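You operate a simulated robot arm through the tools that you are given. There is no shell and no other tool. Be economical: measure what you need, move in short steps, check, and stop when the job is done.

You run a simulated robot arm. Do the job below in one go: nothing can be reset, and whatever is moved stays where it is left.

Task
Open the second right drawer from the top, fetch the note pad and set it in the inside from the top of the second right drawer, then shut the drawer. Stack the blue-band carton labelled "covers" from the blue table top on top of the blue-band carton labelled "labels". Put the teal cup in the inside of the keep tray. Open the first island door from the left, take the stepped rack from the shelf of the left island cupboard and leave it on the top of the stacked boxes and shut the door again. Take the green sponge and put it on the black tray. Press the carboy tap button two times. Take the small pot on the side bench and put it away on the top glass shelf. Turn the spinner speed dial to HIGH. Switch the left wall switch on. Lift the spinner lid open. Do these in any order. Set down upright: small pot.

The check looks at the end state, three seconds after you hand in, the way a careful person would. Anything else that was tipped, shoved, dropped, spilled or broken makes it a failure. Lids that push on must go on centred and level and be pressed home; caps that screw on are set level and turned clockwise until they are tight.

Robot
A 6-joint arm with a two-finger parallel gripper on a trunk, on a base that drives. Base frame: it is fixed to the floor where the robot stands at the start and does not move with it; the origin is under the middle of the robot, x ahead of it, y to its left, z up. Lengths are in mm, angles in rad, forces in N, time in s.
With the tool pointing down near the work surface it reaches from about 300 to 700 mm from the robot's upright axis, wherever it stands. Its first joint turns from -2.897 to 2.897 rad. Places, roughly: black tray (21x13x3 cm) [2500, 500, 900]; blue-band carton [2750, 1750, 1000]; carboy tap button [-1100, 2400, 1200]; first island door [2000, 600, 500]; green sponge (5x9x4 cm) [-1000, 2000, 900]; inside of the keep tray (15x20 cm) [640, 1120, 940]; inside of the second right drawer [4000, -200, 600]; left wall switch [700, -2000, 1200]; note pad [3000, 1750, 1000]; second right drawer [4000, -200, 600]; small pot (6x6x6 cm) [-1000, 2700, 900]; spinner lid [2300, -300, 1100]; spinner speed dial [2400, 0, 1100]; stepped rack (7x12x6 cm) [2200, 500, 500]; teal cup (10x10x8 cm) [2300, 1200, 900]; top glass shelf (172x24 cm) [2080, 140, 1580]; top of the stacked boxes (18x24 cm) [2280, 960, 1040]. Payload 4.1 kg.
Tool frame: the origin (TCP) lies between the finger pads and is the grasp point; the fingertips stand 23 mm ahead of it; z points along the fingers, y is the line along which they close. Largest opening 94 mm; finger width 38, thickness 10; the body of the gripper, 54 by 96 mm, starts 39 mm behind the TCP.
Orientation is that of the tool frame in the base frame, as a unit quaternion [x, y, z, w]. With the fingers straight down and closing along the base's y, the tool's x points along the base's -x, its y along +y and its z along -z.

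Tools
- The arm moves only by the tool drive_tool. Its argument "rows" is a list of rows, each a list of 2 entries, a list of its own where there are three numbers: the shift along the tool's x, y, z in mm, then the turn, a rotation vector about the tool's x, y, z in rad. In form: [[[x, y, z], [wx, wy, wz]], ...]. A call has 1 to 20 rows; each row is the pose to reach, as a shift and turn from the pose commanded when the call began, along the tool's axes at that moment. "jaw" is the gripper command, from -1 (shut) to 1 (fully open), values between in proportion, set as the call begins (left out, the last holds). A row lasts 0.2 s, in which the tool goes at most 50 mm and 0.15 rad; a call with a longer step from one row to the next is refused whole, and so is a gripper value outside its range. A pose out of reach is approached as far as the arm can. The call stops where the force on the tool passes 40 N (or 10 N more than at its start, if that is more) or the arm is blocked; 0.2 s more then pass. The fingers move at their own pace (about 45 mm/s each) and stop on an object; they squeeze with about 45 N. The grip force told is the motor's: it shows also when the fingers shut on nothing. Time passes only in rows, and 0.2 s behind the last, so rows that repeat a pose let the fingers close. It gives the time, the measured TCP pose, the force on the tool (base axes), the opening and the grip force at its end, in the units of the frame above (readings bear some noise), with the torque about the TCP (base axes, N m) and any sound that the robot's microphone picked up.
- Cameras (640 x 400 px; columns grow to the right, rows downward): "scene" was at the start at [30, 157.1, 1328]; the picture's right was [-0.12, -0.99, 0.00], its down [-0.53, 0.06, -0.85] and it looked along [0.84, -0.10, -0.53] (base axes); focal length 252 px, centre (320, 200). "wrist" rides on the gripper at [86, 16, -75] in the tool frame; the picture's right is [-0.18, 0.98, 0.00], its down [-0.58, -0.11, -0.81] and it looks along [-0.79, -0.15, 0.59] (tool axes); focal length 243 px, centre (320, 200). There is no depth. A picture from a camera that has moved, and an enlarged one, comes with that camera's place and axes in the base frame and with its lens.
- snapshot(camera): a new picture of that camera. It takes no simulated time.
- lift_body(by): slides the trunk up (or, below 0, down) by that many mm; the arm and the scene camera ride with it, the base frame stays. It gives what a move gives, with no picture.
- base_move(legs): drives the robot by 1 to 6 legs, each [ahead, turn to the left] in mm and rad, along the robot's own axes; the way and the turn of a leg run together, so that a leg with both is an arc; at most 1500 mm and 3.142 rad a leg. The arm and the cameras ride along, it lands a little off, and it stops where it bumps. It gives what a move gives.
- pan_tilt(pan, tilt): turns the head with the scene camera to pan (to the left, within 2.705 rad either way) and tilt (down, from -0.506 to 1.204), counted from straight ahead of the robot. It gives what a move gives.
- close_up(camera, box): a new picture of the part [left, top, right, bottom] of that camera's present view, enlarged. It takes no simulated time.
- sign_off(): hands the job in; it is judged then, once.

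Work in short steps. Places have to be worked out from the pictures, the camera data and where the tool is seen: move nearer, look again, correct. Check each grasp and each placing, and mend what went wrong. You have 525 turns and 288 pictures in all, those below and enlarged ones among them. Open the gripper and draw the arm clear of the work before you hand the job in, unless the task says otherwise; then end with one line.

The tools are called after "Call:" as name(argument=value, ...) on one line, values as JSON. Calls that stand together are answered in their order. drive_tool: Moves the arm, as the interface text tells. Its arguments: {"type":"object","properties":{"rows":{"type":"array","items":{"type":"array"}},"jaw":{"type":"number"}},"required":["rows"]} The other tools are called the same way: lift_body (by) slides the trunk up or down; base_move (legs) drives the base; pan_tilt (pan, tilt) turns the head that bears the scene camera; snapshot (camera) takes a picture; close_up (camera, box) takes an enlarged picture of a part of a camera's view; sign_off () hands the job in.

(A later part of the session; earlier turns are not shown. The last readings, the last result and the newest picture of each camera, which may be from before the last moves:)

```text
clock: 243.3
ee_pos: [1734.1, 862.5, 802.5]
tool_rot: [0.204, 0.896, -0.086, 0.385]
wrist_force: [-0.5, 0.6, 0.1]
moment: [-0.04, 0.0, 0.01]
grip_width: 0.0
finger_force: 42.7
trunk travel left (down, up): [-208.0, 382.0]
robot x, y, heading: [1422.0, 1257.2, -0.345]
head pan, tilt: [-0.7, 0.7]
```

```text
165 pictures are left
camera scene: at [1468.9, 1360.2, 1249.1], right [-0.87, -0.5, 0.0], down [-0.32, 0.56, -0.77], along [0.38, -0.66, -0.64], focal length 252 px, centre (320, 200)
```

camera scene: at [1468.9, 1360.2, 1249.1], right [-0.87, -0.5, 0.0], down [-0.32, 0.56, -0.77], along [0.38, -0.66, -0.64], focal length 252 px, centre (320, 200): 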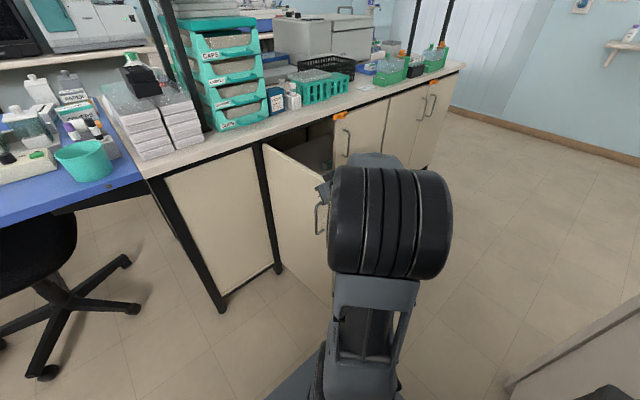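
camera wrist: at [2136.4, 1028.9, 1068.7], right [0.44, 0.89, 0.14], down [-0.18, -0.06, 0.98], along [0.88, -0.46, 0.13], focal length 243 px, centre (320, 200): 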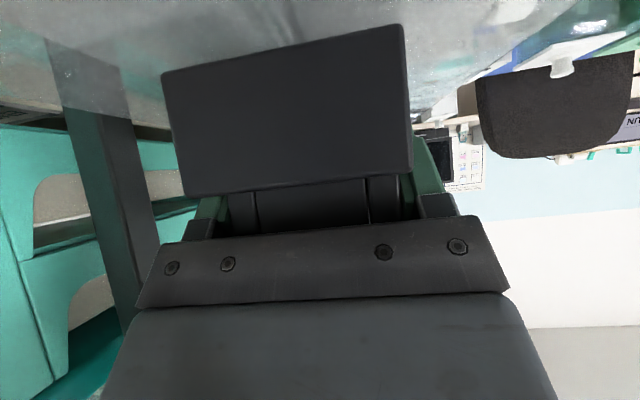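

The door is moving. Continue along the arc.

Call:
drive_tool(rows=[[[-1, -7, 1], [0, 0, 0]], [[-1, -14, 2], [0.01, 0, 0.01]], [[-2, -22, 4], [0.02, 0, 0.02]], [[-3, -29, 5], [0.03, 0, 0.03]], [[-4, -36, 6], [0.04, 0, 0.04]], [[-4, -43, 7], [0.05, 0, 0.05]], [[-5, -50, 9], [0.06, 0, 0.06]], [[-6, -58, 10], [0.07, 0, 0.07]], [[-7, -65, 11], [0.08, 0, 0.08]], [[-7, -72, 12], [0.09, 0, 0.09]], [[-9, -79, 15], [0.1, 0, 0.1]], [[-11, -86, 17], [0.1, 0, 0.1]], [[-12, -93, 19], [0.11, 0, 0.11]], [[-14, -99, 21], [0.12, 0, 0.12]], [[-15, -106, 23], [0.13, 0, 0.13]], [[-17, -112, 25], [0.13, 0, 0.13]], [[-18, -118, 27], [0.14, 0, 0.14]], [[-20, -125, 29], [0.15, 0, 0.15]], [[-21, -131, 31], [0.15, 0, 0.15]], [[-24, -138, 35], [0.16, 0, 0.16]]])

Call:
snapshot(camera="scene")

```text
clock: 247.5
ee_pos: [1713.7, 720.5, 796.7]
tool_rot: [0.304, 0.868, -0.126, 0.373]
wrist_force: [0.1, -1.1, -0.3]
moment: [-0.02, -0.02, 0.02]
grip_width: 0.0
finger_force: 42.6
trunk travel left (down, up): [-208.0, 382.0]
robot x, y, heading: [1428.7, 1258.8, -0.343]
head pan, tilt: [-0.7, 0.7]
```

```text
164 pictures are left
camera scene: at [1468.9, 1360.1, 1249.1], right [-0.87, -0.5, 0.0], down [-0.32, 0.56, -0.77], along [0.38, -0.66, -0.64], focal length 252 px, centre (320, 200)
```

scene: 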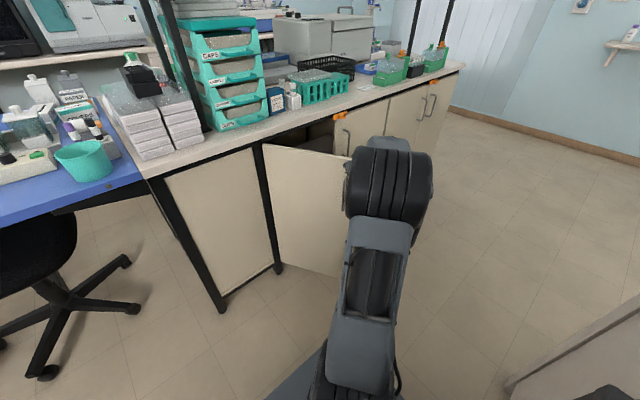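

The door is about two-thirds closed. Bring the arm back in front and move the base opposite the door to push it home.

Call:
drive_tool(rows=[[[13, 37, -13], [-0.03, 0, -0.03]], [[25, 75, -26], [-0.06, 0, -0.05]], [[38, 112, -38], [-0.08, 0, -0.08]], [[50, 149, -51], [-0.11, 0, -0.11]], [[63, 187, -64], [-0.14, 0, -0.14]], [[75, 224, -77], [-0.17, 0, -0.16]], [[88, 261, -89], [-0.2, 0, -0.19]], [[101, 299, -102], [-0.23, 0, -0.22]], [[113, 336, -115], [-0.25, 0, -0.24]], [[126, 373, -127], [-0.28, 0, -0.27]]])

Call:
base_move(legs=[[40, 0], [0, -0.76], [0, -0.76], [430, 0], [0, 0.78], [0, 0.78]])

Call:
pan_tilt(pan=0, tilt=0.6)

Call:
snapshot(camera="scene")

```text
clock: 249.7
ee_pos: [1804.8, 1124.7, 798.9]
tool_rot: [0.13, 0.91, -0.053, 0.391]
wrist_force: [0.2, 0.0, -0.3]
moment: [-0.01, 0.02, -0.01]
grip_width: 0.0
finger_force: 42.4
trunk travel left (down, up): [-208.0, 382.0]
robot x, y, heading: [1425.5, 1254.4, -0.348]
head pan, tilt: [-0.7, 0.7]
```

```text
clock: 251.8
ee_pos: [1780.9, 991.2, 797.0]
tool_rot: [0.28, 0.876, -0.117, 0.375]
wrist_force: [0.3, -0.3, -0.4]
moment: [0.01, 0.0, -0.01]
grip_width: 0.1
finger_force: 42.3
trunk travel left (down, up): [-208.0, 382.0]
robot x, y, heading: [1467.3, 1241.0, -0.684]
head pan, tilt: [-0.7, 0.7]
stopped in leg 2: the robot was blocked; the commanded pose is now the measured one
```

```text
clock: 252.8
ee_pos: [1782.0, 989.8, 796.5]
tool_rot: [0.281, 0.875, -0.118, 0.375]
wrist_force: [0.2, 1.1, -0.2]
moment: [-0.04, -0.01, 0.02]
grip_width: 0.0
finger_force: 42.8
trunk travel left (down, up): [-208.0, 382.0]
robot x, y, heading: [1465.0, 1242.5, -0.681]
head pan, tilt: [0.0, 0.6]
```

```text
163 pictures are left
camera scene: at [1593.7, 1352.3, 1257.8], right [-0.63, -0.78, 0.0], down [-0.44, 0.36, -0.83], along [0.64, -0.52, -0.56], focal length 252 px, centre (320, 200)
```

scene: 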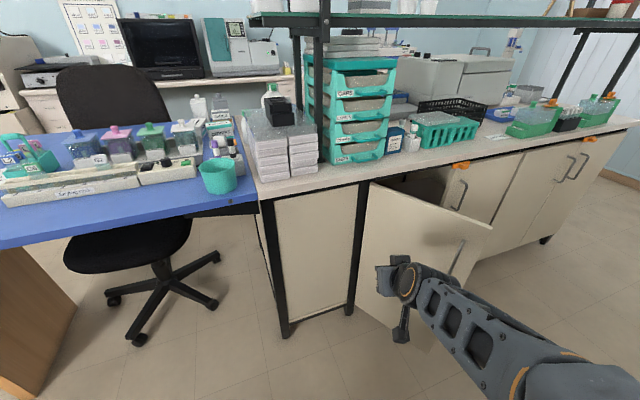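

The base corner touched the bench behind; move forward a little and continue turning.

Call:
base_move(legs=[[60, 0], [0, -0.6], [0, -0.57], [380, 0]])

```text
clock: 259.1
ee_pos: [1297.9, 449.4, 797.3]
tool_rot: [0.717, 0.576, -0.305, 0.248]
wrist_force: [0.4, 0.6, -0.1]
moment: [0.0, 0.0, -0.05]
grip_width: 0.0
finger_force: 42.1
trunk travel left (down, up): [-208.0, 382.0]
robot x, y, heading: [1403.0, 840.5, -1.849]
head pan, tilt: [0.0, 0.6]
```

Raise the arm above the door top before turning to face it.

Call:
lift_body(by=130)

Call:
base_move(legs=[[0, 0.78], [0, 0.78]])

Call:
snapshot(camera="scene")

```text
clock: 260.6
ee_pos: [1298.2, 448.8, 927.5]
tool_rot: [0.717, 0.575, -0.305, 0.249]
wrist_force: [0.1, 0.9, -0.3]
moment: [-0.03, 0.01, 0.02]
grip_width: 0.0
finger_force: 42.4
trunk travel left (down, up): [-338.0, 252.0]
robot x, y, heading: [1402.3, 834.4, -1.848]
head pan, tilt: [0.0, 0.6]
```

```text
clock: 262.7
ee_pos: [1532.7, 458.6, 927.5]
tool_rot: [0.516, 0.762, -0.217, 0.327]
wrist_force: [-0.2, 0.4, 0.0]
moment: [-0.02, 0.0, 0.0]
grip_width: 0.0
finger_force: 42.2
trunk travel left (down, up): [-338.0, 252.0]
robot x, y, heading: [1404.3, 836.6, -1.255]
head pan, tilt: [0.0, 0.6]
stopped in leg 1: the robot was blocked; the commanded pose is now the measured one
```

```text
162 pictures are left
camera scene: at [1569.6, 863.0, 1387.8], right [-0.95, -0.31, 0.0], down [-0.18, 0.54, -0.83], along [0.26, -0.78, -0.56], focal length 252 px, centre (320, 200)
```

scene: 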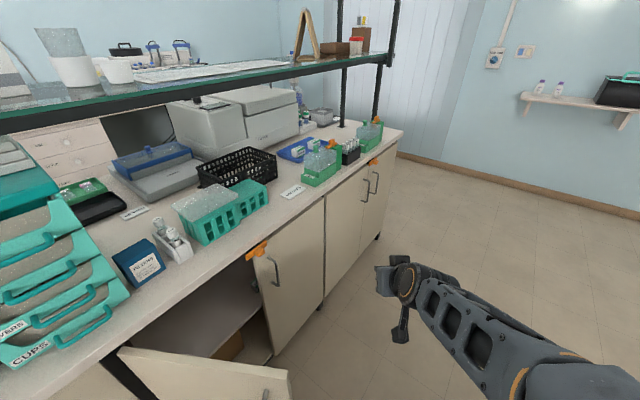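

The base can't turn here without meeting the door. Instead swing just the arm (above door height) to the door's outer side.

Call:
drive_tool(rows=[[[4, 39, -4], [-0.06, 0, -0.055]], [[9, 78, -9], [-0.115, 0, -0.11]], [[14, 117, -14], [-0.17, 0, -0.165]], [[20, 156, -19], [-0.23, 0, -0.22]], [[34, 190, -34], [-0.29, 0, -0.28]], [[49, 222, -49], [-0.35, 0, -0.33]], [[64, 254, -65], [-0.4, 0, -0.39]], [[80, 285, -81], [-0.46, 0, -0.44]], [[101, 307, -103], [-0.52, 0, -0.5]], [[124, 328, -127], [-0.58, 0, -0.555]], [[147, 348, -150], [-0.635, 0, -0.61]], [[170, 366, -174], [-0.69, 0, -0.665]]])

Call:
pan_tilt(pan=0.8, tilt=0.75)

Call:
snapshot(camera="scene")

```text
clock: 265.3
ee_pos: [1785.1, 821.4, 925.9]
tool_rot: [0.107, 0.912, -0.046, 0.393]
wrist_force: [0.3, -0.6, 0.1]
moment: [0.02, 0.04, 0.0]
grip_width: 0.0
finger_force: 42.4
out of reach, approached as far as the arm can: row 1, 2, 3
trunk travel left (down, up): [-338.0, 252.0]
robot x, y, heading: [1401.9, 836.5, -1.255]
head pan, tilt: [0.0, 0.6]
```

```text
clock: 266.4
ee_pos: [1784.7, 821.2, 925.8]
tool_rot: [0.106, 0.913, -0.045, 0.392]
wrist_force: [0.6, -0.3, -0.9]
moment: [-0.02, 0.01, -0.04]
grip_width: 0.0
finger_force: 42.0
trunk travel left (down, up): [-338.0, 252.0]
robot x, y, heading: [1400.9, 836.4, -1.251]
head pan, tilt: [0.799, 0.75]
```

```text
161 pictures are left
camera scene: at [1616.4, 910.7, 1374.9], right [-0.44, -0.9, 0.0], down [-0.61, 0.3, -0.73], along [0.66, -0.32, -0.68], focal length 252 px, centre (320, 200)
```

scene: 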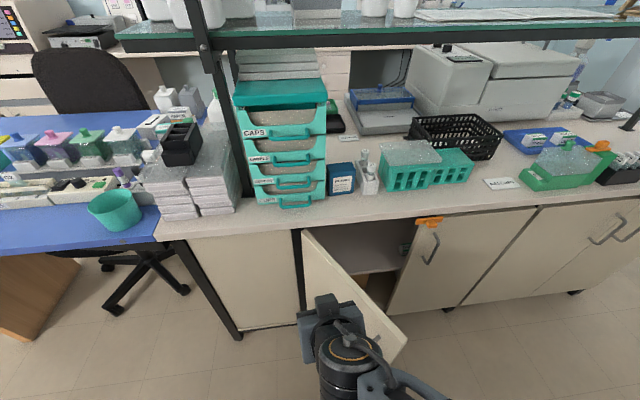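

Arm is on the outer side. Lower it and push on the door's face along the arc.

Call:
lift_body(by=-185)

Call:
drive_tool(rows=[[[-8, -20, 8], [0, 0, 0]], [[-16, -40, 16], [0, 0, 0]], [[-24, -60, 24], [0, 0, 0]], [[-30, -75, 30], [0, 0, 0]], [[-33, -82, 33], [0, 0, 0]], [[-36, -90, 36], [0, 0, 0]], [[-40, -98, 40], [0, 0, 0]], [[-44, -106, 44], [0, 0, 0]], [[-48, -114, 48], [0, 0, 0]], [[-52, -121, 52], [0, 0, 0]], [[-56, -128, 56], [0, 0, 0]], [[-61, -134, 61], [0, 0, 0]]])

Call:
snapshot(camera="scene")

```text
clock: 268.5
ee_pos: [1785.7, 822.0, 740.7]
tool_rot: [0.105, 0.913, -0.046, 0.392]
wrist_force: [-0.7, 0.2, 0.0]
moment: [0.0, 0.02, -0.01]
grip_width: 0.0
finger_force: 42.3
trunk travel left (down, up): [-153.0, 437.0]
robot x, y, heading: [1404.4, 840.0, -1.254]
head pan, tilt: [0.799, 0.75]
```

```text
clock: 271.1
ee_pos: [1838.3, 671.3, 744.2]
tool_rot: [0.104, 0.913, -0.045, 0.393]
wrist_force: [-0.4, 0.2, -0.4]
moment: [0.0, 0.01, 0.01]
grip_width: 0.0
finger_force: 42.7
trunk travel left (down, up): [-153.0, 437.0]
robot x, y, heading: [1400.4, 837.7, -1.252]
head pan, tilt: [0.799, 0.75]
```

```text
160 pictures are left
camera scene: at [1616.4, 910.8, 1189.9], right [-0.44, -0.9, 0.0], down [-0.61, 0.3, -0.73], along [0.66, -0.32, -0.68], focal length 252 px, centre (320, 200)
```

scene: 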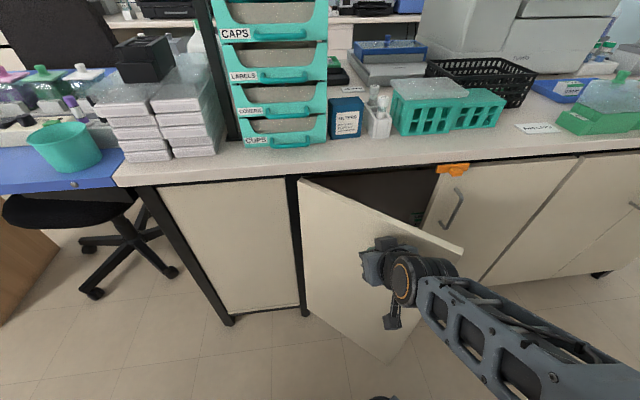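

Door is closing well. Continue pushing to closed.

Call:
drive_tool(rows=[[[-4, -10, 4], [0, 0, 0]], [[-7, -20, 8], [0, 0, 0]], [[-10, -29, 12], [0, 0, 0]], [[-14, -39, 16], [0, 0, 0]], [[-17, -48, 20], [0, 0, 0]], [[-23, -53, 27], [0, 0, 0]], [[-30, -59, 34], [0, 0, 0]], [[-36, -64, 41], [0, 0, 0]], [[-43, -70, 48], [0, 0, 0]], [[-49, -75, 55], [0, 0, 0]], [[-55, -77, 61], [0, 0, 0]], [[-61, -80, 67], [0, 0, 0]], [[-67, -82, 73], [0, 0, 0]], [[-72, -84, 79], [0, 0, 0]], [[-76, -86, 84], [0, 0, 0]], [[-80, -88, 88], [0, 0, 0]], [[-83, -89, 92], [0, 0, 0]], [[-87, -89, 96], [0, 0, 0]], [[-91, -89, 100], [0, 0, 0]]])

Call:
snapshot(camera="scene")

```text
clock: 275.1
ee_pos: [1949.9, 553.2, 739.6]
tool_rot: [0.106, 0.913, -0.046, 0.393]
wrist_force: [0.5, 0.2, 0.0]
moment: [0.01, -0.01, -0.01]
grip_width: 0.0
finger_force: 42.7
trunk travel left (down, up): [-153.0, 437.0]
robot x, y, heading: [1400.4, 836.0, -1.254]
head pan, tilt: [0.799, 0.75]
```

```text
159 pictures are left
camera scene: at [1616.5, 910.8, 1189.9], right [-0.44, -0.9, 0.0], down [-0.61, 0.3, -0.73], along [0.66, -0.32, -0.68], focal length 252 px, centre (320, 200)
```

scene: 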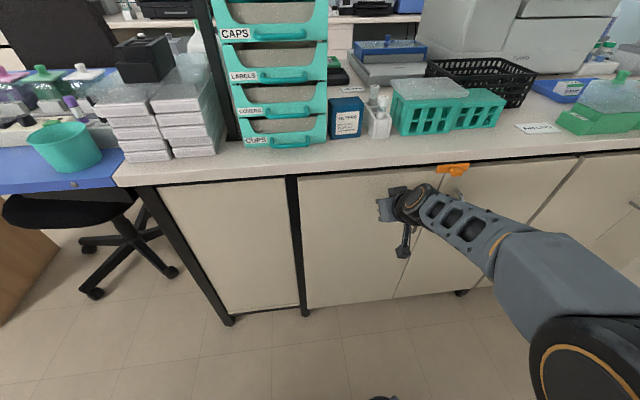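

Almost shut. Push on until contact force shows it home.

Call:
drive_tool(rows=[[[-4, 0, 4], [0, 0, 0]], [[-8, 0, 8], [0, 0, 0]], [[-12, 0, 12], [0, 0, 0]], [[-16, 0, 16], [0, 0, 0]], [[-20, 0, 20], [0, 0, 0]], [[-24, 0, 24], [0, 0, 0]], [[-28, 0, 28], [0, 0, 0]]])

Call:
close_up(camera="scene", box=[280, 140, 520, 290])

```text
clock: 275.6
ee_pos: [1953.3, 552.2, 740.1]
tool_rot: [0.105, 0.914, -0.043, 0.389]
wrist_force: [-23.5, 8.9, 10.1]
moment: [-0.09, -0.21, 0.01]
grip_width: 0.0
finger_force: 42.7
trunk travel left (down, up): [-153.0, 437.0]
robot x, y, heading: [1402.3, 837.1, -1.252]
head pan, tilt: [0.799, 0.75]
stopped in row 2: the force on the tool passed its limit at 50 N (the readings are from after the stop); the commanded pose is now the measured one
```

```text
2.67 times, centred on (400, 215) of scene
camera zoom: at [1613.8, 911.8, 1190.6], right [-0.44, -0.9, 0.0], down [-0.61, 0.3, -0.73], along [0.66, -0.32, -0.68], focal length 671 px, centre (107, 160)
```

zoom: 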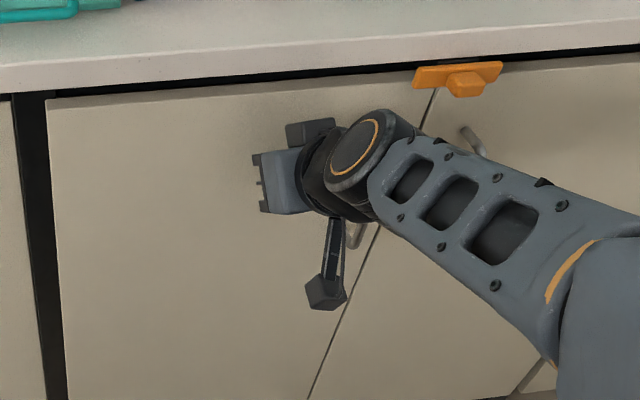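

The door is shut flush. Retract the arm and point the tool down.

Call:
drive_tool(rows=[[[25, 0, -27], [0, 0, 0]], [[50, 0, -55], [0, 0, 0]], [[75, 0, -82], [0, 0, 0]], [[100, 0, -108], [0, 0, 0]]])

Call:
drive_tool(rows=[[[0, 0, 0], [0, 0.14, 0]], [[0, 0, 0], [0, 0.28, 0]], [[0, 0, 0], [0, 0.42, 0]], [[0, 0, 0], [0, 0.56, 0]], [[0, 0, 0], [0, 0.7, 0]], [[0, 0, 0], [0, 0.76, 0]]])

```text
clock: 276.6
ee_pos: [1814.2, 584.2, 741.5]
tool_rot: [0.106, 0.915, -0.043, 0.387]
wrist_force: [1.1, -0.1, -0.3]
moment: [-0.02, 0.02, 0.03]
grip_width: 0.0
finger_force: 41.3
trunk travel left (down, up): [-153.0, 437.0]
robot x, y, heading: [1403.2, 833.8, -1.255]
head pan, tilt: [0.799, 0.75]
```

```text
clock: 278.1
ee_pos: [1813.3, 583.8, 742.3]
tool_rot: [0.114, 0.993, -0.003, 0.02]
wrist_force: [-0.4, -0.5, 0.6]
moment: [0.01, 0.01, -0.02]
grip_width: 0.0
finger_force: 42.0
trunk travel left (down, up): [-153.0, 437.0]
robot x, y, heading: [1401.3, 832.5, -1.252]
head pan, tilt: [0.799, 0.75]
```

Fold the arm to the front of the robot for driving.

Call:
drive_tool(rows=[[[35, -26, 0], [0, 0, 0.1]], [[70, -53, 0], [0, 0, 0.2]], [[105, -79, 0], [0, 0, 0.3]], [[140, -105, 0], [0, 0, 0.4]], [[176, -132, 0], [0, 0, 0.5]], [[211, -158, 0], [0, 0, 0.6]], [[246, -185, 0], [0, 0, 0.7]], [[281, -211, 0], [0, 0, 0.8]]])

Call:
base_move(legs=[[0, 0.84], [0, 0.84], [0, 0.85], [520, 0], [0, -0.78], [0, -0.78]])

Call:
pan_tilt(pan=0, tilt=0.7)

Call:
snapshot(camera="scene")

```text
clock: 279.9
ee_pos: [1493.2, 439.3, 732.4]
tool_rot: [0.493, 0.87, 0.006, 0.021]
wrist_force: [0.1, 0.3, 1.0]
moment: [-0.04, 0.0, 0.0]
grip_width: 0.0
finger_force: 42.4
trunk travel left (down, up): [-153.0, 437.0]
robot x, y, heading: [1403.7, 835.2, -1.251]
head pan, tilt: [0.799, 0.75]
```

```text
clock: 293.5
ee_pos: [1930.8, 1164.9, 733.0]
tool_rot: [0.039, 0.999, 0.015, 0.014]
wrist_force: [-0.1, -0.4, 0.8]
moment: [0.02, 0.01, -0.01]
grip_width: 0.1
finger_force: 42.5
trunk travel left (down, up): [-153.0, 437.0]
robot x, y, heading: [1555.5, 1321.9, -0.303]
head pan, tilt: [0.799, 0.75]
```

```text
clock: 294.6
ee_pos: [1930.3, 1164.3, 731.9]
tool_rot: [0.04, 0.999, 0.016, 0.015]
wrist_force: [0.8, 0.5, 0.0]
moment: [0.0, 0.01, 0.01]
grip_width: 0.1
finger_force: 42.3
trunk travel left (down, up): [-153.0, 437.0]
robot x, y, heading: [1552.3, 1322.0, -0.3]
head pan, tilt: [0.0, 0.7]
```

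```text
157 pictures are left
camera scene: at [1628.9, 1473.7, 1194.1], right [-0.3, -0.95, 0.0], down [-0.61, 0.19, -0.76], along [0.73, -0.23, -0.64], focal length 252 px, centre (320, 200)
```

scene: 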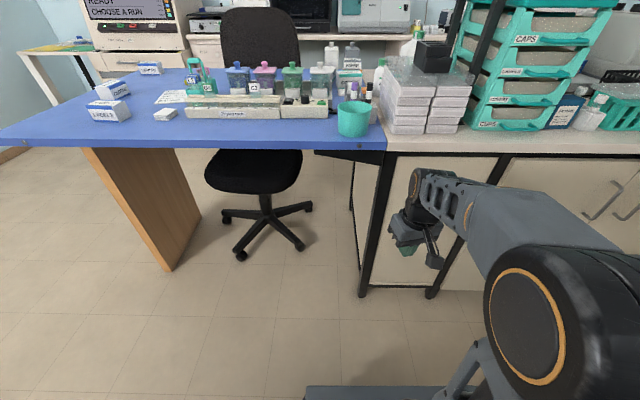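

Cup centre is about (2248,1182), rim z≈957, table z≈882. Raise the trunk and drive closer.

Call:
lift_body(by=310)

Call:
base_move(legs=[[130, 0]])

Call:
drive_tool(rows=[[[-25, 20, 0], [0.033, 0.028, 0]], [[-50, 40, 0], [0.033, 0.028, 0]], [[-80, 60, 0], [0.033, 0.028, 0]], [[-110, 80, 0], [0.033, 0.028, 0]], [[-140, 100, 0], [0.033, 0.028, 0]]], jaw=-0.1)

Call:
snapshot(camera="wrist")

Call:
snapshot(camera="scene")

```text
clock: 297.7
ee_pos: [1931.6, 1165.2, 1042.7]
tool_rot: [0.04, 0.999, 0.015, 0.015]
wrist_force: [0.2, 1.2, 0.0]
moment: [-0.03, 0.01, -0.03]
grip_width: 0.0
finger_force: 41.9
trunk travel left (down, up): [-463.0, 127.0]
robot x, y, heading: [1556.3, 1321.3, -0.301]
head pan, tilt: [0.0, 0.7]
```

```text
clock: 299.0
ee_pos: [2058.2, 1124.1, 1042.1]
tool_rot: [0.041, 0.999, 0.015, 0.015]
wrist_force: [0.2, 0.2, -0.4]
moment: [0.0, -0.04, 0.02]
grip_width: 0.1
finger_force: 41.9
trunk travel left (down, up): [-463.0, 127.0]
robot x, y, heading: [1680.2, 1281.4, -0.304]
head pan, tilt: [0.0, 0.7]
```

```text
clock: 300.2
ee_pos: [2208.2, 1212.4, 1045.8]
tool_rot: [0.04, 0.999, -0.001, 0.0]
wrist_force: [-0.1, 0.1, 0.6]
moment: [-0.04, 0.01, 0.01]
grip_width: 42.3
finger_force: 0.0
trunk travel left (down, up): [-463.0, 127.0]
robot x, y, heading: [1680.4, 1278.0, -0.305]
head pan, tilt: [0.0, 0.7]
```

```text
156 pictures are left
camera wrist: at [2122.6, 1236.3, 1121.1], right [0.26, 0.96, 0.0], down [0.57, -0.15, 0.81], along [0.78, -0.21, -0.59], focal length 243 px, centre (320, 200)
```

wrist: 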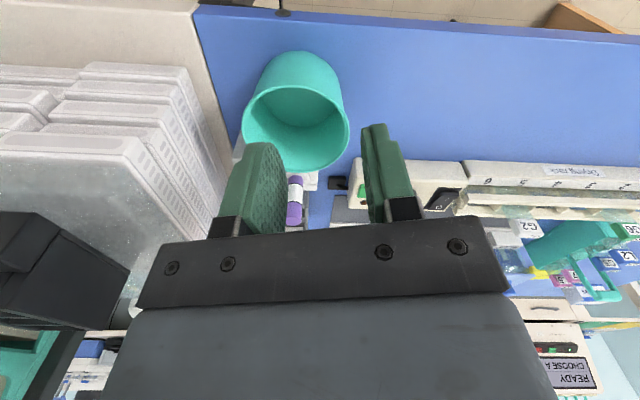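

```text
155 pictures are left
camera scene: at [1756.1, 1433.9, 1504.1], right [-0.3, -0.95, 0.0], down [-0.61, 0.19, -0.76], along [0.73, -0.23, -0.64], focal length 252 px, centre (320, 200)
```

scene: 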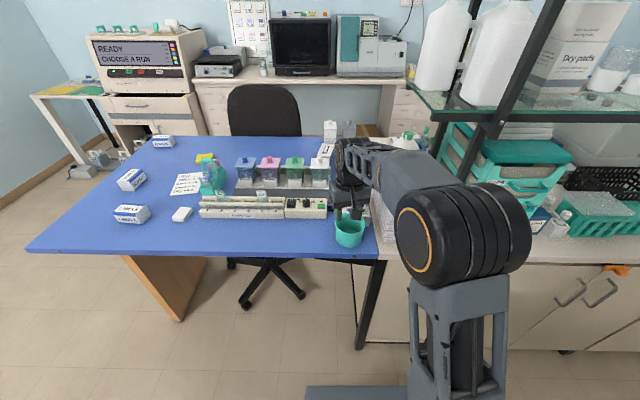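

Cup centre refined to (2238,1186). Align over its left rim wall and descend with the fingers straddling it.

Call:
drive_tool(rows=[[[-16, 10, 0], [0, 0, 0]], [[-32, 21, 0], [0, 0, 0]], [[-32, 21, 30], [0, 0, 0]], [[-32, 21, 55], [0, 0, 0]]])

Call:
snapshot(camera="wrist")

Call:
close_up(camera="scene", box=[300, 180, 420, 255])

```text
clock: 301.2
ee_pos: [2237.2, 1231.4, 994.5]
tool_rot: [0.041, 0.999, -0.001, 0.0]
wrist_force: [0.7, 0.5, -0.1]
moment: [0.03, 0.0, -0.02]
grip_width: 42.1
finger_force: 0.1
trunk travel left (down, up): [-463.0, 127.0]
robot x, y, heading: [1683.2, 1278.7, -0.305]
head pan, tilt: [0.0, 0.7]
```

```text
154 pictures are left
camera wrist: at [2151.4, 1255.8, 1069.5], right [0.26, 0.96, 0.0], down [0.57, -0.15, 0.81], along [0.78, -0.21, -0.59], focal length 243 px, centre (320, 200)
```

wrist: 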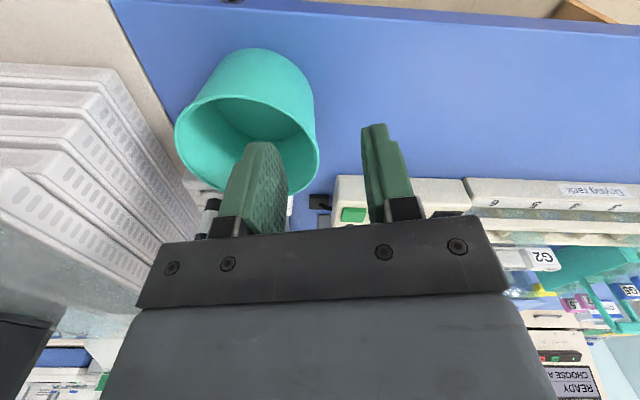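

```text
5.33 times, centred on (360, 218) of scene
camera zoom: at [1756.1, 1433.7, 1504.2], right [-0.3, -0.95, 0.0], down [-0.61, 0.19, -0.76], along [0.73, -0.23, -0.64], focal length 1342 px, centre (107, 107)
```

zoom: 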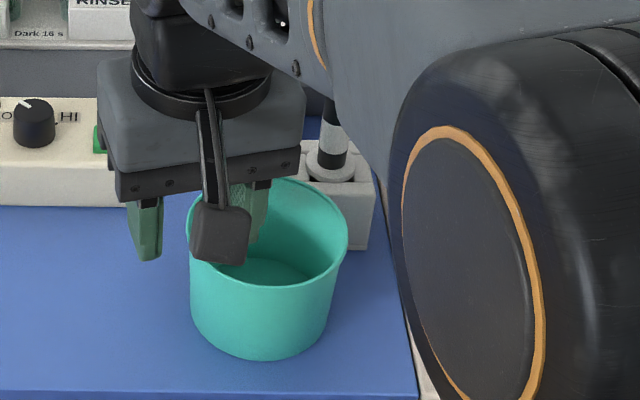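

Aligned with the wall between the fingers. Descend 38 mm and close.

Call:
drive_tool(rows=[[[0, 0, 15], [0, 0, 0]], [[0, 0, 30], [0, 0, 0]], [[0, 0, 38], [0, 0, 0]]])

Call:
drive_tool(rows=[[[0, 0, 0], [0, 0, 0]], [[0, 0, 0], [0, 0, 0]], [[0, 0, 0], [0, 0, 0]], [[0, 0, 0], [0, 0, 0]]], jaw=-1)

Call:
snapshot(camera="wrist")

```text
clock: 301.9
ee_pos: [2239.4, 1232.7, 972.1]
tool_rot: [0.041, 0.999, -0.001, 0.01]
wrist_force: [-3.5, 0.9, 21.4]
moment: [-0.47, 0.42, -0.12]
grip_width: 41.7
finger_force: 0.1
trunk travel left (down, up): [-463.0, 127.0]
robot x, y, heading: [1680.4, 1279.9, -0.308]
head pan, tilt: [0.0, 0.7]
stopped in row 3: the force on the tool passed its limit at 48 N (the readings are from after the stop); the commanded pose is now the measured one
```

```text
clock: 302.9
ee_pos: [2240.0, 1232.6, 968.5]
tool_rot: [0.04, 0.999, -0.001, 0.005]
wrist_force: [0.7, -0.5, 0.1]
moment: [-0.01, -0.02, 0.0]
grip_width: 0.0
finger_force: 42.3
trunk travel left (down, up): [-463.0, 127.0]
robot x, y, heading: [1685.5, 1279.8, -0.305]
head pan, tilt: [0.0, 0.7]
```

```text
152 pictures are left
camera wrist: at [2153.7, 1255.7, 1042.1], right [0.26, 0.96, 0.0], down [0.56, -0.15, 0.81], along [0.78, -0.21, -0.58], focal length 243 px, centre (320, 200)
```

wrist: 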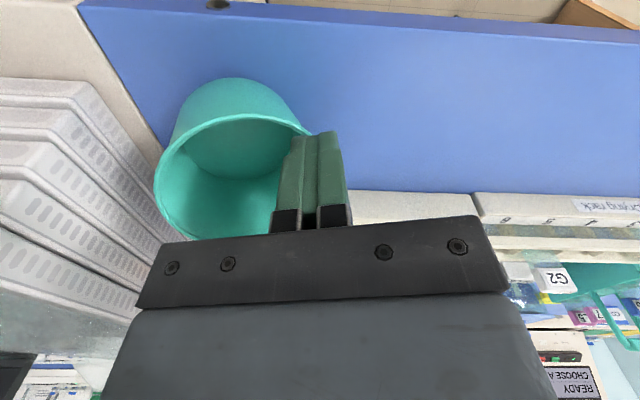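

The inner finger met something at rim height. Test whether the cup is open there: lift, move over the cup's centre with closed fingers and lower gently.

Call:
drive_tool(rows=[[[0, 0, -30], [0, 0, 0]], [[-2, -25, -30], [0, 0, 0]], [[-5, -52, -30], [0, 0, 0]], [[-5, -52, -15], [0, 0, 0]], [[-5, -52, 0], [0, 0, 0]], [[-5, -52, 10], [0, 0, 0]], [[-5, -52, 20], [0, 0, 0]], [[-5, -52, 26], [0, 0, 0]]])

Call:
snapshot(camera="wrist")

```text
clock: 304.7
ee_pos: [2241.4, 1179.5, 941.8]
tool_rot: [0.04, 0.999, -0.001, 0.006]
wrist_force: [-0.4, -0.2, 0.1]
moment: [0.04, 0.01, 0.03]
grip_width: 0.0
finger_force: 42.1
trunk travel left (down, up): [-463.0, 127.0]
robot x, y, heading: [1681.2, 1281.8, -0.307]
head pan, tilt: [0.0, 0.7]
```

```text
151 pictures are left
camera wrist: at [2155.3, 1204.1, 1015.5], right [0.26, 0.96, 0.0], down [0.56, -0.15, 0.81], along [0.78, -0.21, -0.58], focal length 243 px, centre (320, 200)
```

wrist: 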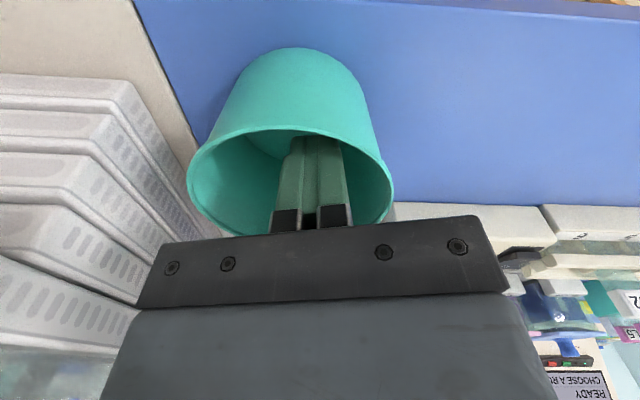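

The cup is hollow; its centre is about (2237,1168). Re-straddle the left wall at y≈1215.

Call:
drive_tool(rows=[[[0, 0, -25], [0, 0, 0]], [[0, 0, -50], [0, 0, 0]], [[0, 18, -50], [0, 0, 0]], [[0, 36, -50], [0, 0, 0]], [[0, 36, -30], [0, 0, 0]], [[0, 36, -15], [0, 0, 0]], [[0, 36, -3], [0, 0, 0]]], jaw=-0.1)

Call:
drive_tool(rows=[[[0, 0, 0], [0, 0, 0]], [[0, 0, 0], [0, 0, 0]], [[0, 0, 0], [0, 0, 0]], [[0, 0, 0], [0, 0, 0]]], jaw=-1)

Call:
snapshot(camera="wrist")

```text
clock: 306.3
ee_pos: [2243.0, 1216.5, 946.2]
tool_rot: [0.04, 0.999, -0.001, 0.007]
wrist_force: [-0.2, 0.2, 0.4]
moment: [-0.03, 0.01, 0.02]
grip_width: 42.3
finger_force: 0.1
trunk travel left (down, up): [-463.0, 127.0]
robot x, y, heading: [1681.4, 1283.5, -0.304]
head pan, tilt: [0.0, 0.7]
```

```text
clock: 307.3
ee_pos: [2242.7, 1215.0, 946.8]
tool_rot: [0.04, 0.999, -0.001, 0.008]
wrist_force: [-1.8, -2.2, 11.1]
moment: [-1.01, 0.2, -0.07]
grip_width: 7.2
finger_force: 45.1
trunk travel left (down, up): [-463.0, 127.0]
robot x, y, heading: [1681.6, 1276.9, -0.303]
head pan, tilt: [0.0, 0.7]
```

```text
150 pictures are left
camera wrist: at [2156.3, 1239.6, 1020.5], right [0.26, 0.96, 0.0], down [0.56, -0.15, 0.81], along [0.79, -0.21, -0.58], focal length 243 px, centre (320, 200)
```

wrist: 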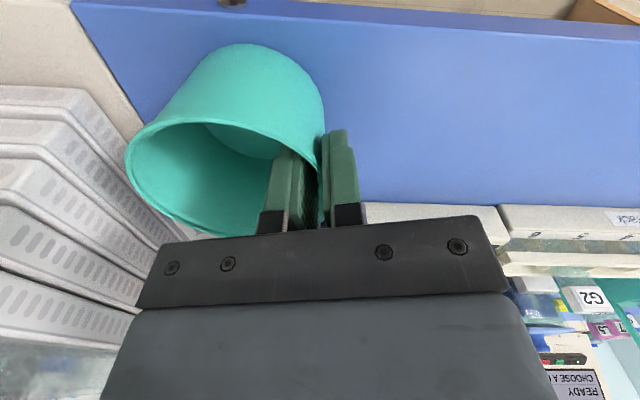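

Wall gripped. Lift 60 mm and check.

Call:
drive_tool(rows=[[[0, 0, -10], [0, 0, 0]], [[0, 0, -30], [0, 0, 0]], [[0, 0, -60], [0, 0, 0]], [[0, 0, -80], [0, 0, 0]]])

Call:
snapshot(camera="scene")

```text
clock: 308.3
ee_pos: [2243.6, 1214.9, 1025.0]
tool_rot: [0.04, 0.999, -0.001, 0.006]
wrist_force: [0.5, 0.2, -0.2]
moment: [0.05, 0.01, 0.01]
grip_width: 6.5
finger_force: 45.2
trunk travel left (down, up): [-463.0, 127.0]
robot x, y, heading: [1681.1, 1278.9, -0.304]
head pan, tilt: [0.0, 0.7]
```

```text
149 pictures are left
camera scene: at [1755.7, 1433.8, 1504.1], right [-0.3, -0.95, 0.0], down [-0.61, 0.19, -0.77], along [0.73, -0.23, -0.64], focal length 252 px, centre (320, 200)
```

scene: 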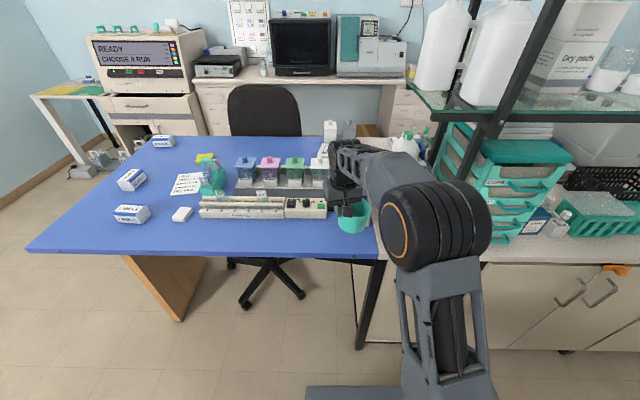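

The cup is held. Raise, retract the arm, back off and travel along the aisle to the bench with the keep tray.

Call:
drive_tool(rows=[[[30, 0, -30], [0, 0, 0]], [[65, -10, -50], [0, 0, 0]], [[105, -30, -50], [0, 0, 0]], [[145, -50, -50], [0, 0, 0]], [[180, -70, -50], [0, 0, 0]]])

Call:
base_move(legs=[[-130, 0], [0, -0.52], [0, -0.52], [0, -0.51]])

Call:
pan_tilt(pan=-0.9, tilt=0.4)

Call:
snapshot(camera="scene")

```text
clock: 309.5
ee_pos: [2055.1, 1156.9, 1074.5]
tool_rot: [0.04, 0.999, -0.001, 0.006]
wrist_force: [0.4, 0.7, -0.1]
moment: [0.0, 0.03, 0.03]
grip_width: 6.8
finger_force: 45.1
trunk travel left (down, up): [-463.0, 127.0]
robot x, y, heading: [1679.0, 1278.6, -0.303]
head pan, tilt: [0.0, 0.7]
```

```text
clock: 315.1
ee_pos: [1444.0, 941.1, 1074.4]
tool_rot: [0.726, 0.688, -0.005, 0.005]
wrist_force: [-0.2, 0.3, -0.4]
moment: [0.01, 0.03, 0.04]
grip_width: 6.4
finger_force: 44.9
trunk travel left (down, up): [-463.0, 127.0]
robot x, y, heading: [1556.7, 1319.4, -1.851]
head pan, tilt: [0.0, 0.7]
```

```text
clock: 316.4
ee_pos: [1444.7, 940.1, 1073.9]
tool_rot: [0.726, 0.687, -0.005, 0.003]
wrist_force: [1.2, 0.2, -0.3]
moment: [0.01, -0.02, 0.04]
grip_width: 6.4
finger_force: 45.1
trunk travel left (down, up): [-463.0, 127.0]
robot x, y, heading: [1556.7, 1321.7, -1.849]
head pan, tilt: [-0.901, 0.4]
```

```text
148 pictures are left
camera scene: at [1650.6, 1297.7, 1531.0], right [-0.38, 0.92, 0.0], down [0.36, 0.15, -0.92], along [-0.85, -0.35, -0.39], focal length 252 px, centre (320, 200)
```

scene: 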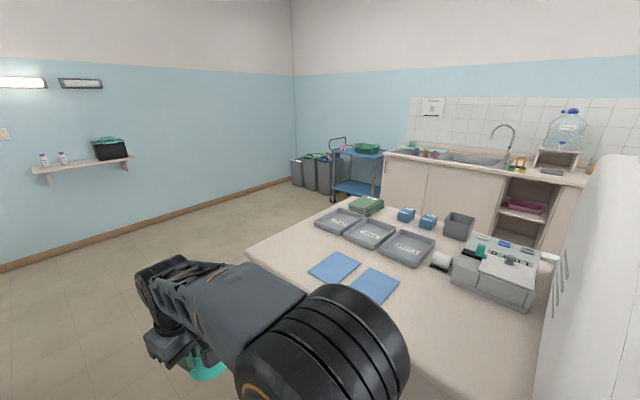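

Zoom on the trays to read which is "keep".

Call:
close_up(camera="scene", box=[290, 185, 490, 310])

```text
3.20 times, centred on (390, 248) of scene
camera zoom: at [1650.6, 1297.7, 1531.0], right [-0.38, 0.92, 0.0], down [0.36, 0.15, -0.92], along [-0.85, -0.35, -0.39], focal length 805 px, centre (96, 48)
```

zoom: 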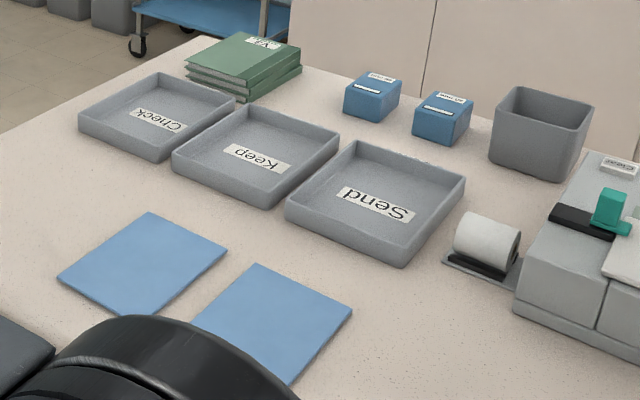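

"Keep" is the middle tray, centre near (620,1124). It is easier from the bench's near end: drive around to there.

Call:
base_move(legs=[[1080, 0], [0, -0.785], [0, -0.785]])

Call:
base_move(legs=[[820, 0], [0, -0.785], [0, -0.785]])

Call:
pan_tilt(pan=0, tilt=0.55)

Call:
snapshot(camera="scene")

```text
clock: 326.0
ee_pos: [879.4, 416.3, 1074.1]
tool_rot: [0.999, -0.037, -0.006, -0.001]
wrist_force: [-0.8, 0.2, -0.9]
moment: [-0.02, 0.03, -0.01]
grip_width: 6.4
finger_force: 44.8
trunk travel left (down, up): [-463.0, 127.0]
robot x, y, heading: [1257.6, 297.2, 2.839]
head pan, tilt: [-0.901, 0.4]
```

```text
clock: 331.5
ee_pos: [165.1, 771.9, 1074.2]
tool_rot: [0.979, -0.203, -0.006, -0.002]
wrist_force: [-0.1, -0.7, -0.3]
moment: [-0.01, 0.04, 0.02]
grip_width: 6.7
finger_force: 44.8
trunk travel left (down, up): [-463.0, 127.0]
robot x, y, heading: [479.9, 532.6, 2.516]
head pan, tilt: [-0.901, 0.4]
stopped in leg 2: the robot was blocked; the commanded pose is now the measured one
```

```text
clock: 332.7
ee_pos: [164.5, 773.5, 1075.5]
tool_rot: [0.979, -0.203, -0.006, -0.002]
wrist_force: [-0.6, -0.3, -0.7]
moment: [-0.03, 0.0, -0.01]
grip_width: 6.6
finger_force: 44.5
trunk travel left (down, up): [-463.0, 127.0]
robot x, y, heading: [481.2, 533.1, 2.513]
head pan, tilt: [0.0, 0.55]
```

```text
146 pictures are left
camera scene: at [359.2, 417.7, 1517.3], right [0.59, 0.81, 0.0], down [0.42, -0.31, -0.85], along [-0.69, 0.5, -0.52], focal length 252 px, centre (320, 200)
```

scene: 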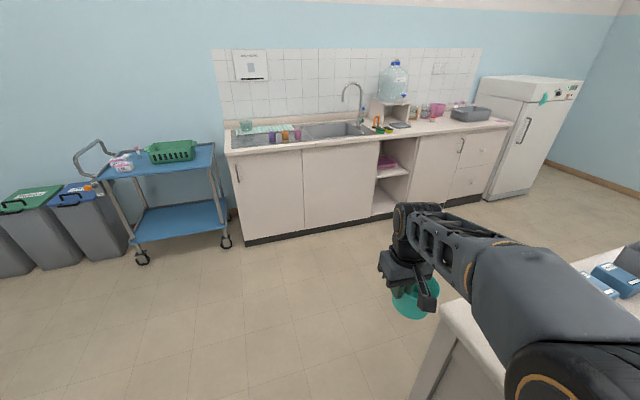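

The base corner touched the bench end; shuffle away a little, then finish the turn.

Call:
base_move(legs=[[0, 0.8], [110, 0], [0, -0.68], [0, -0.68], [0, -0.67]])

Call:
snapshot(camera="scene")

```text
clock: 334.7
ee_pos: [84.2, 546.0, 1074.4]
tool_rot: [0.995, 0.103, -0.007, 0.0]
wrist_force: [-0.1, -0.5, -0.4]
moment: [-0.01, 0.05, -0.02]
grip_width: 6.1
finger_force: 44.5
trunk travel left (down, up): [-463.0, 127.0]
robot x, y, heading: [479.7, 534.3, 3.127]
head pan, tilt: [0.0, 0.55]
stopped in leg 1: the robot was blocked; the commanded pose is now the measured one
```

```text
145 pictures are left
camera scene: at [449.1, 368.0, 1517.3], right [0.01, 1.0, 0.0], down [0.52, -0.01, -0.85], along [-0.85, 0.01, -0.52], focal length 252 px, centre (320, 200)
```

scene: 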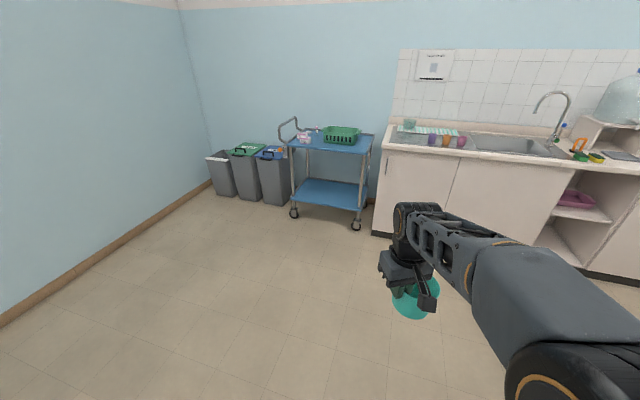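

Now drive forward (away from the bench end) and then turn right.

Call:
base_move(legs=[[120, 0.4], [0, -0.75], [0, -0.75], [0, -0.74]])

Call:
snapshot(camera="scene")

```text
clock: 342.3
ee_pos: [495.1, 886.3, 1073.8]
tool_rot: [-0.673, 0.739, 0.004, 0.004]
wrist_force: [-0.6, -0.2, -0.2]
moment: [-0.01, 0.02, -0.03]
grip_width: 6.3
finger_force: 45.0
trunk travel left (down, up): [-463.0, 127.0]
robot x, y, heading: [359.0, 512.4, 1.255]
head pan, tilt: [0.0, 0.55]
```

```text
144 pictures are left
camera scene: at [214.8, 593.1, 1517.3], right [0.95, -0.31, 0.0], down [-0.16, -0.5, -0.85], along [0.26, 0.81, -0.52], focal length 252 px, centre (320, 200)
```

scene: 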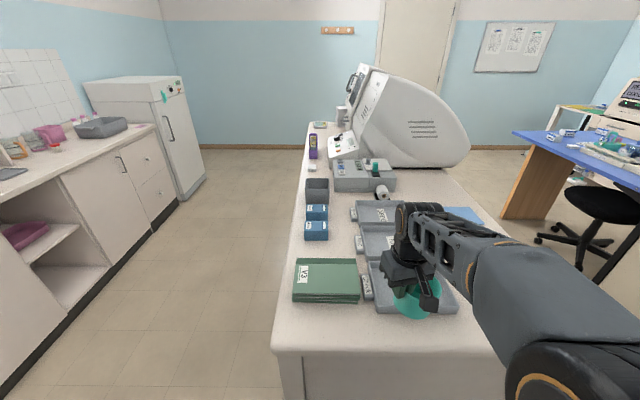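

Extend the arm over the keep tray at this height and look.

Call:
drive_tool(rows=[[[-45, -10, 0], [0, 0, 0]], [[-90, -20, 0], [0, 0, 0]], [[-135, -30, 0], [0, 0, 0]], [[-180, -40, 0], [0, 0, 0]], [[-225, -50, 0], [0, 0, 0]], [[-240, -55, 0], [0, 0, 0]]])

Call:
snapshot(camera="wrist")

Call:
close_up(camera="scene", box=[290, 180, 490, 305])

```text
clock: 343.7
ee_pos: [574.3, 1120.0, 1075.5]
tool_rot: [-0.673, 0.739, 0.003, 0.005]
wrist_force: [0.2, 0.2, 0.2]
moment: [0.0, 0.0, 0.03]
grip_width: 6.6
finger_force: 45.0
trunk travel left (down, up): [-463.0, 127.0]
robot x, y, heading: [359.9, 513.7, 1.256]
head pan, tilt: [0.0, 0.55]
```

```text
143 pictures are left
camera wrist: at [550.1, 1035.2, 1149.4], right [-0.96, 0.28, 0.0], down [0.16, 0.56, 0.81], along [0.22, 0.78, -0.58], focal length 243 px, centre (320, 200)
```

wrist: 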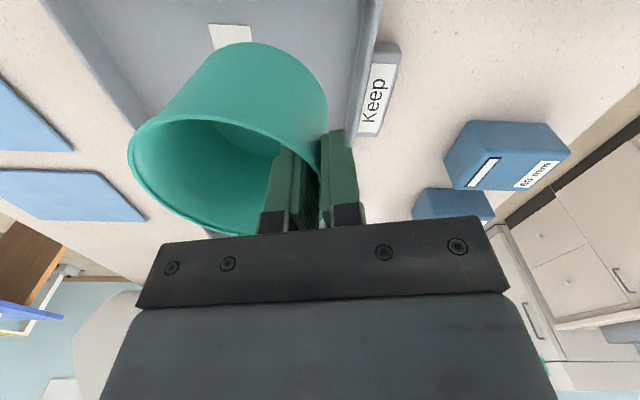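

```text
3.20 times, centred on (390, 242) of scene
camera zoom: at [214.8, 593.5, 1517.3], right [0.95, -0.31, 0.0], down [-0.16, -0.5, -0.85], along [0.26, 0.81, -0.52], focal length 805 px, centre (96, 64)
```

zoom: 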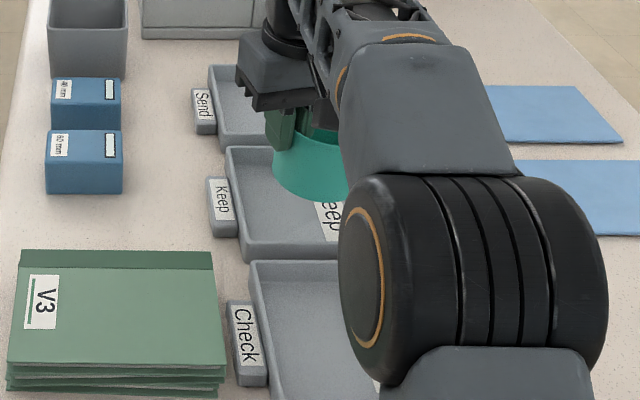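

The cup needs ~30 mm further in and ~10 mm right. Adjust and lower 45 mm, then check.

Call:
drive_tool(rows=[[[-14, -8, 0], [0, 0, 0]], [[-28, -16, 0], [0, 0, 0]], [[-28, -16, 20], [0, 0, 0]], [[-28, -16, 45], [0, 0, 0]]])

Call:
snapshot(camera="wrist")

Call:
close_up(camera="scene", box=[290, 180, 450, 280])

```text
clock: 344.7
ee_pos: [592.0, 1143.5, 1032.4]
tool_rot: [-0.672, 0.74, 0.004, 0.004]
wrist_force: [0.3, 0.7, -0.3]
moment: [0.01, 0.02, 0.0]
grip_width: 6.1
finger_force: 45.0
trunk travel left (down, up): [-463.0, 127.0]
robot x, y, heading: [362.9, 511.5, 1.256]
head pan, tilt: [0.0, 0.55]
```

```text
141 pictures are left
camera wrist: at [567.4, 1058.6, 1105.8], right [-0.96, 0.28, 0.0], down [0.16, 0.56, 0.81], along [0.22, 0.78, -0.58], focal length 243 px, centre (320, 200)
```

wrist: 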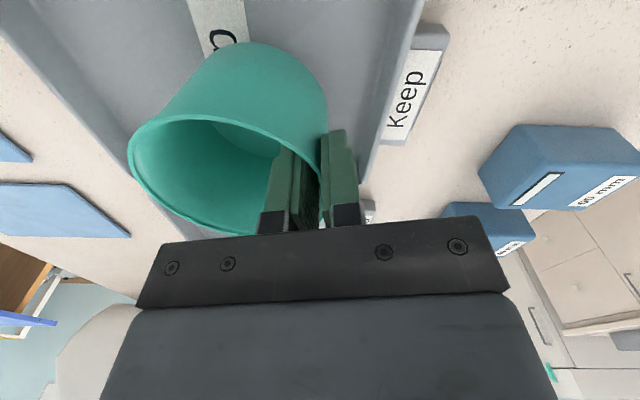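

```text
4.00 times, centred on (370, 230) of scene
camera zoom: at [214.7, 593.0, 1517.3], right [0.95, -0.31, 0.0], down [-0.16, -0.5, -0.85], along [0.26, 0.81, -0.52], focal length 1006 px, centre (120, 80)
```

zoom: 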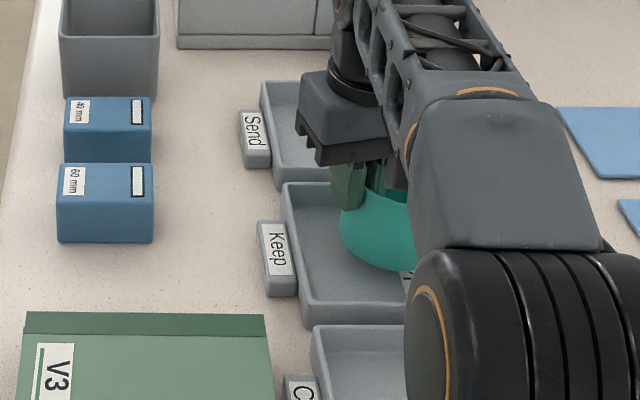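

Cup is over the keep tray. Lower slowly until it touches.

Call:
drive_tool(rows=[[[0, 0, 8], [0, 0, 0]], [[0, 0, 14], [0, 0, 0]], [[0, 0, 19], [0, 0, 0]], [[0, 0, 24], [0, 0, 0]], [[0, 0, 28], [0, 0, 0]], [[0, 0, 32], [0, 0, 0]], [[0, 0, 36], [0, 0, 0]], [[0, 0, 40], [0, 0, 0]], [[0, 0, 44], [0, 0, 0]]])

Call:
close_up(camera="scene", box=[290, 180, 450, 280])

```text
clock: 346.2
ee_pos: [591.5, 1145.5, 1010.0]
tool_rot: [-0.674, 0.739, 0.007, 0.013]
wrist_force: [0.7, -1.4, 16.5]
moment: [-0.46, -1.15, -0.13]
grip_width: 7.4
finger_force: 44.8
trunk travel left (down, up): [-463.0, 127.0]
robot x, y, heading: [366.6, 513.7, 1.256]
head pan, tilt: [0.0, 0.55]
stopped in row 7: the force on the tool passed its limit at 41 N (the readings are from after the stop); the commanded pose is now the measured one
```

```text
4.00 times, centred on (370, 230) of scene
camera zoom: at [213.8, 590.9, 1517.1], right [0.95, -0.31, 0.0], down [-0.16, -0.5, -0.85], along [0.26, 0.81, -0.52], focal length 1006 px, centre (120, 80)
```

zoom: 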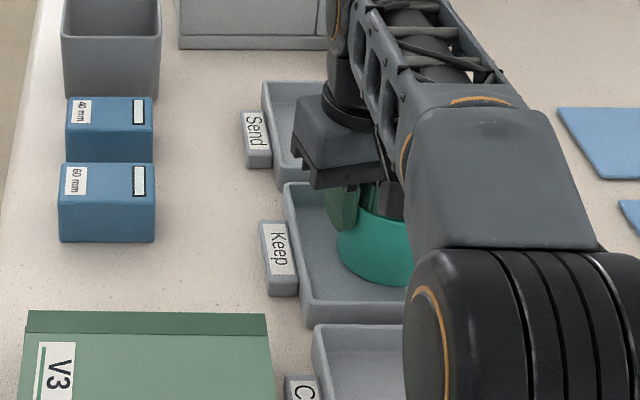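

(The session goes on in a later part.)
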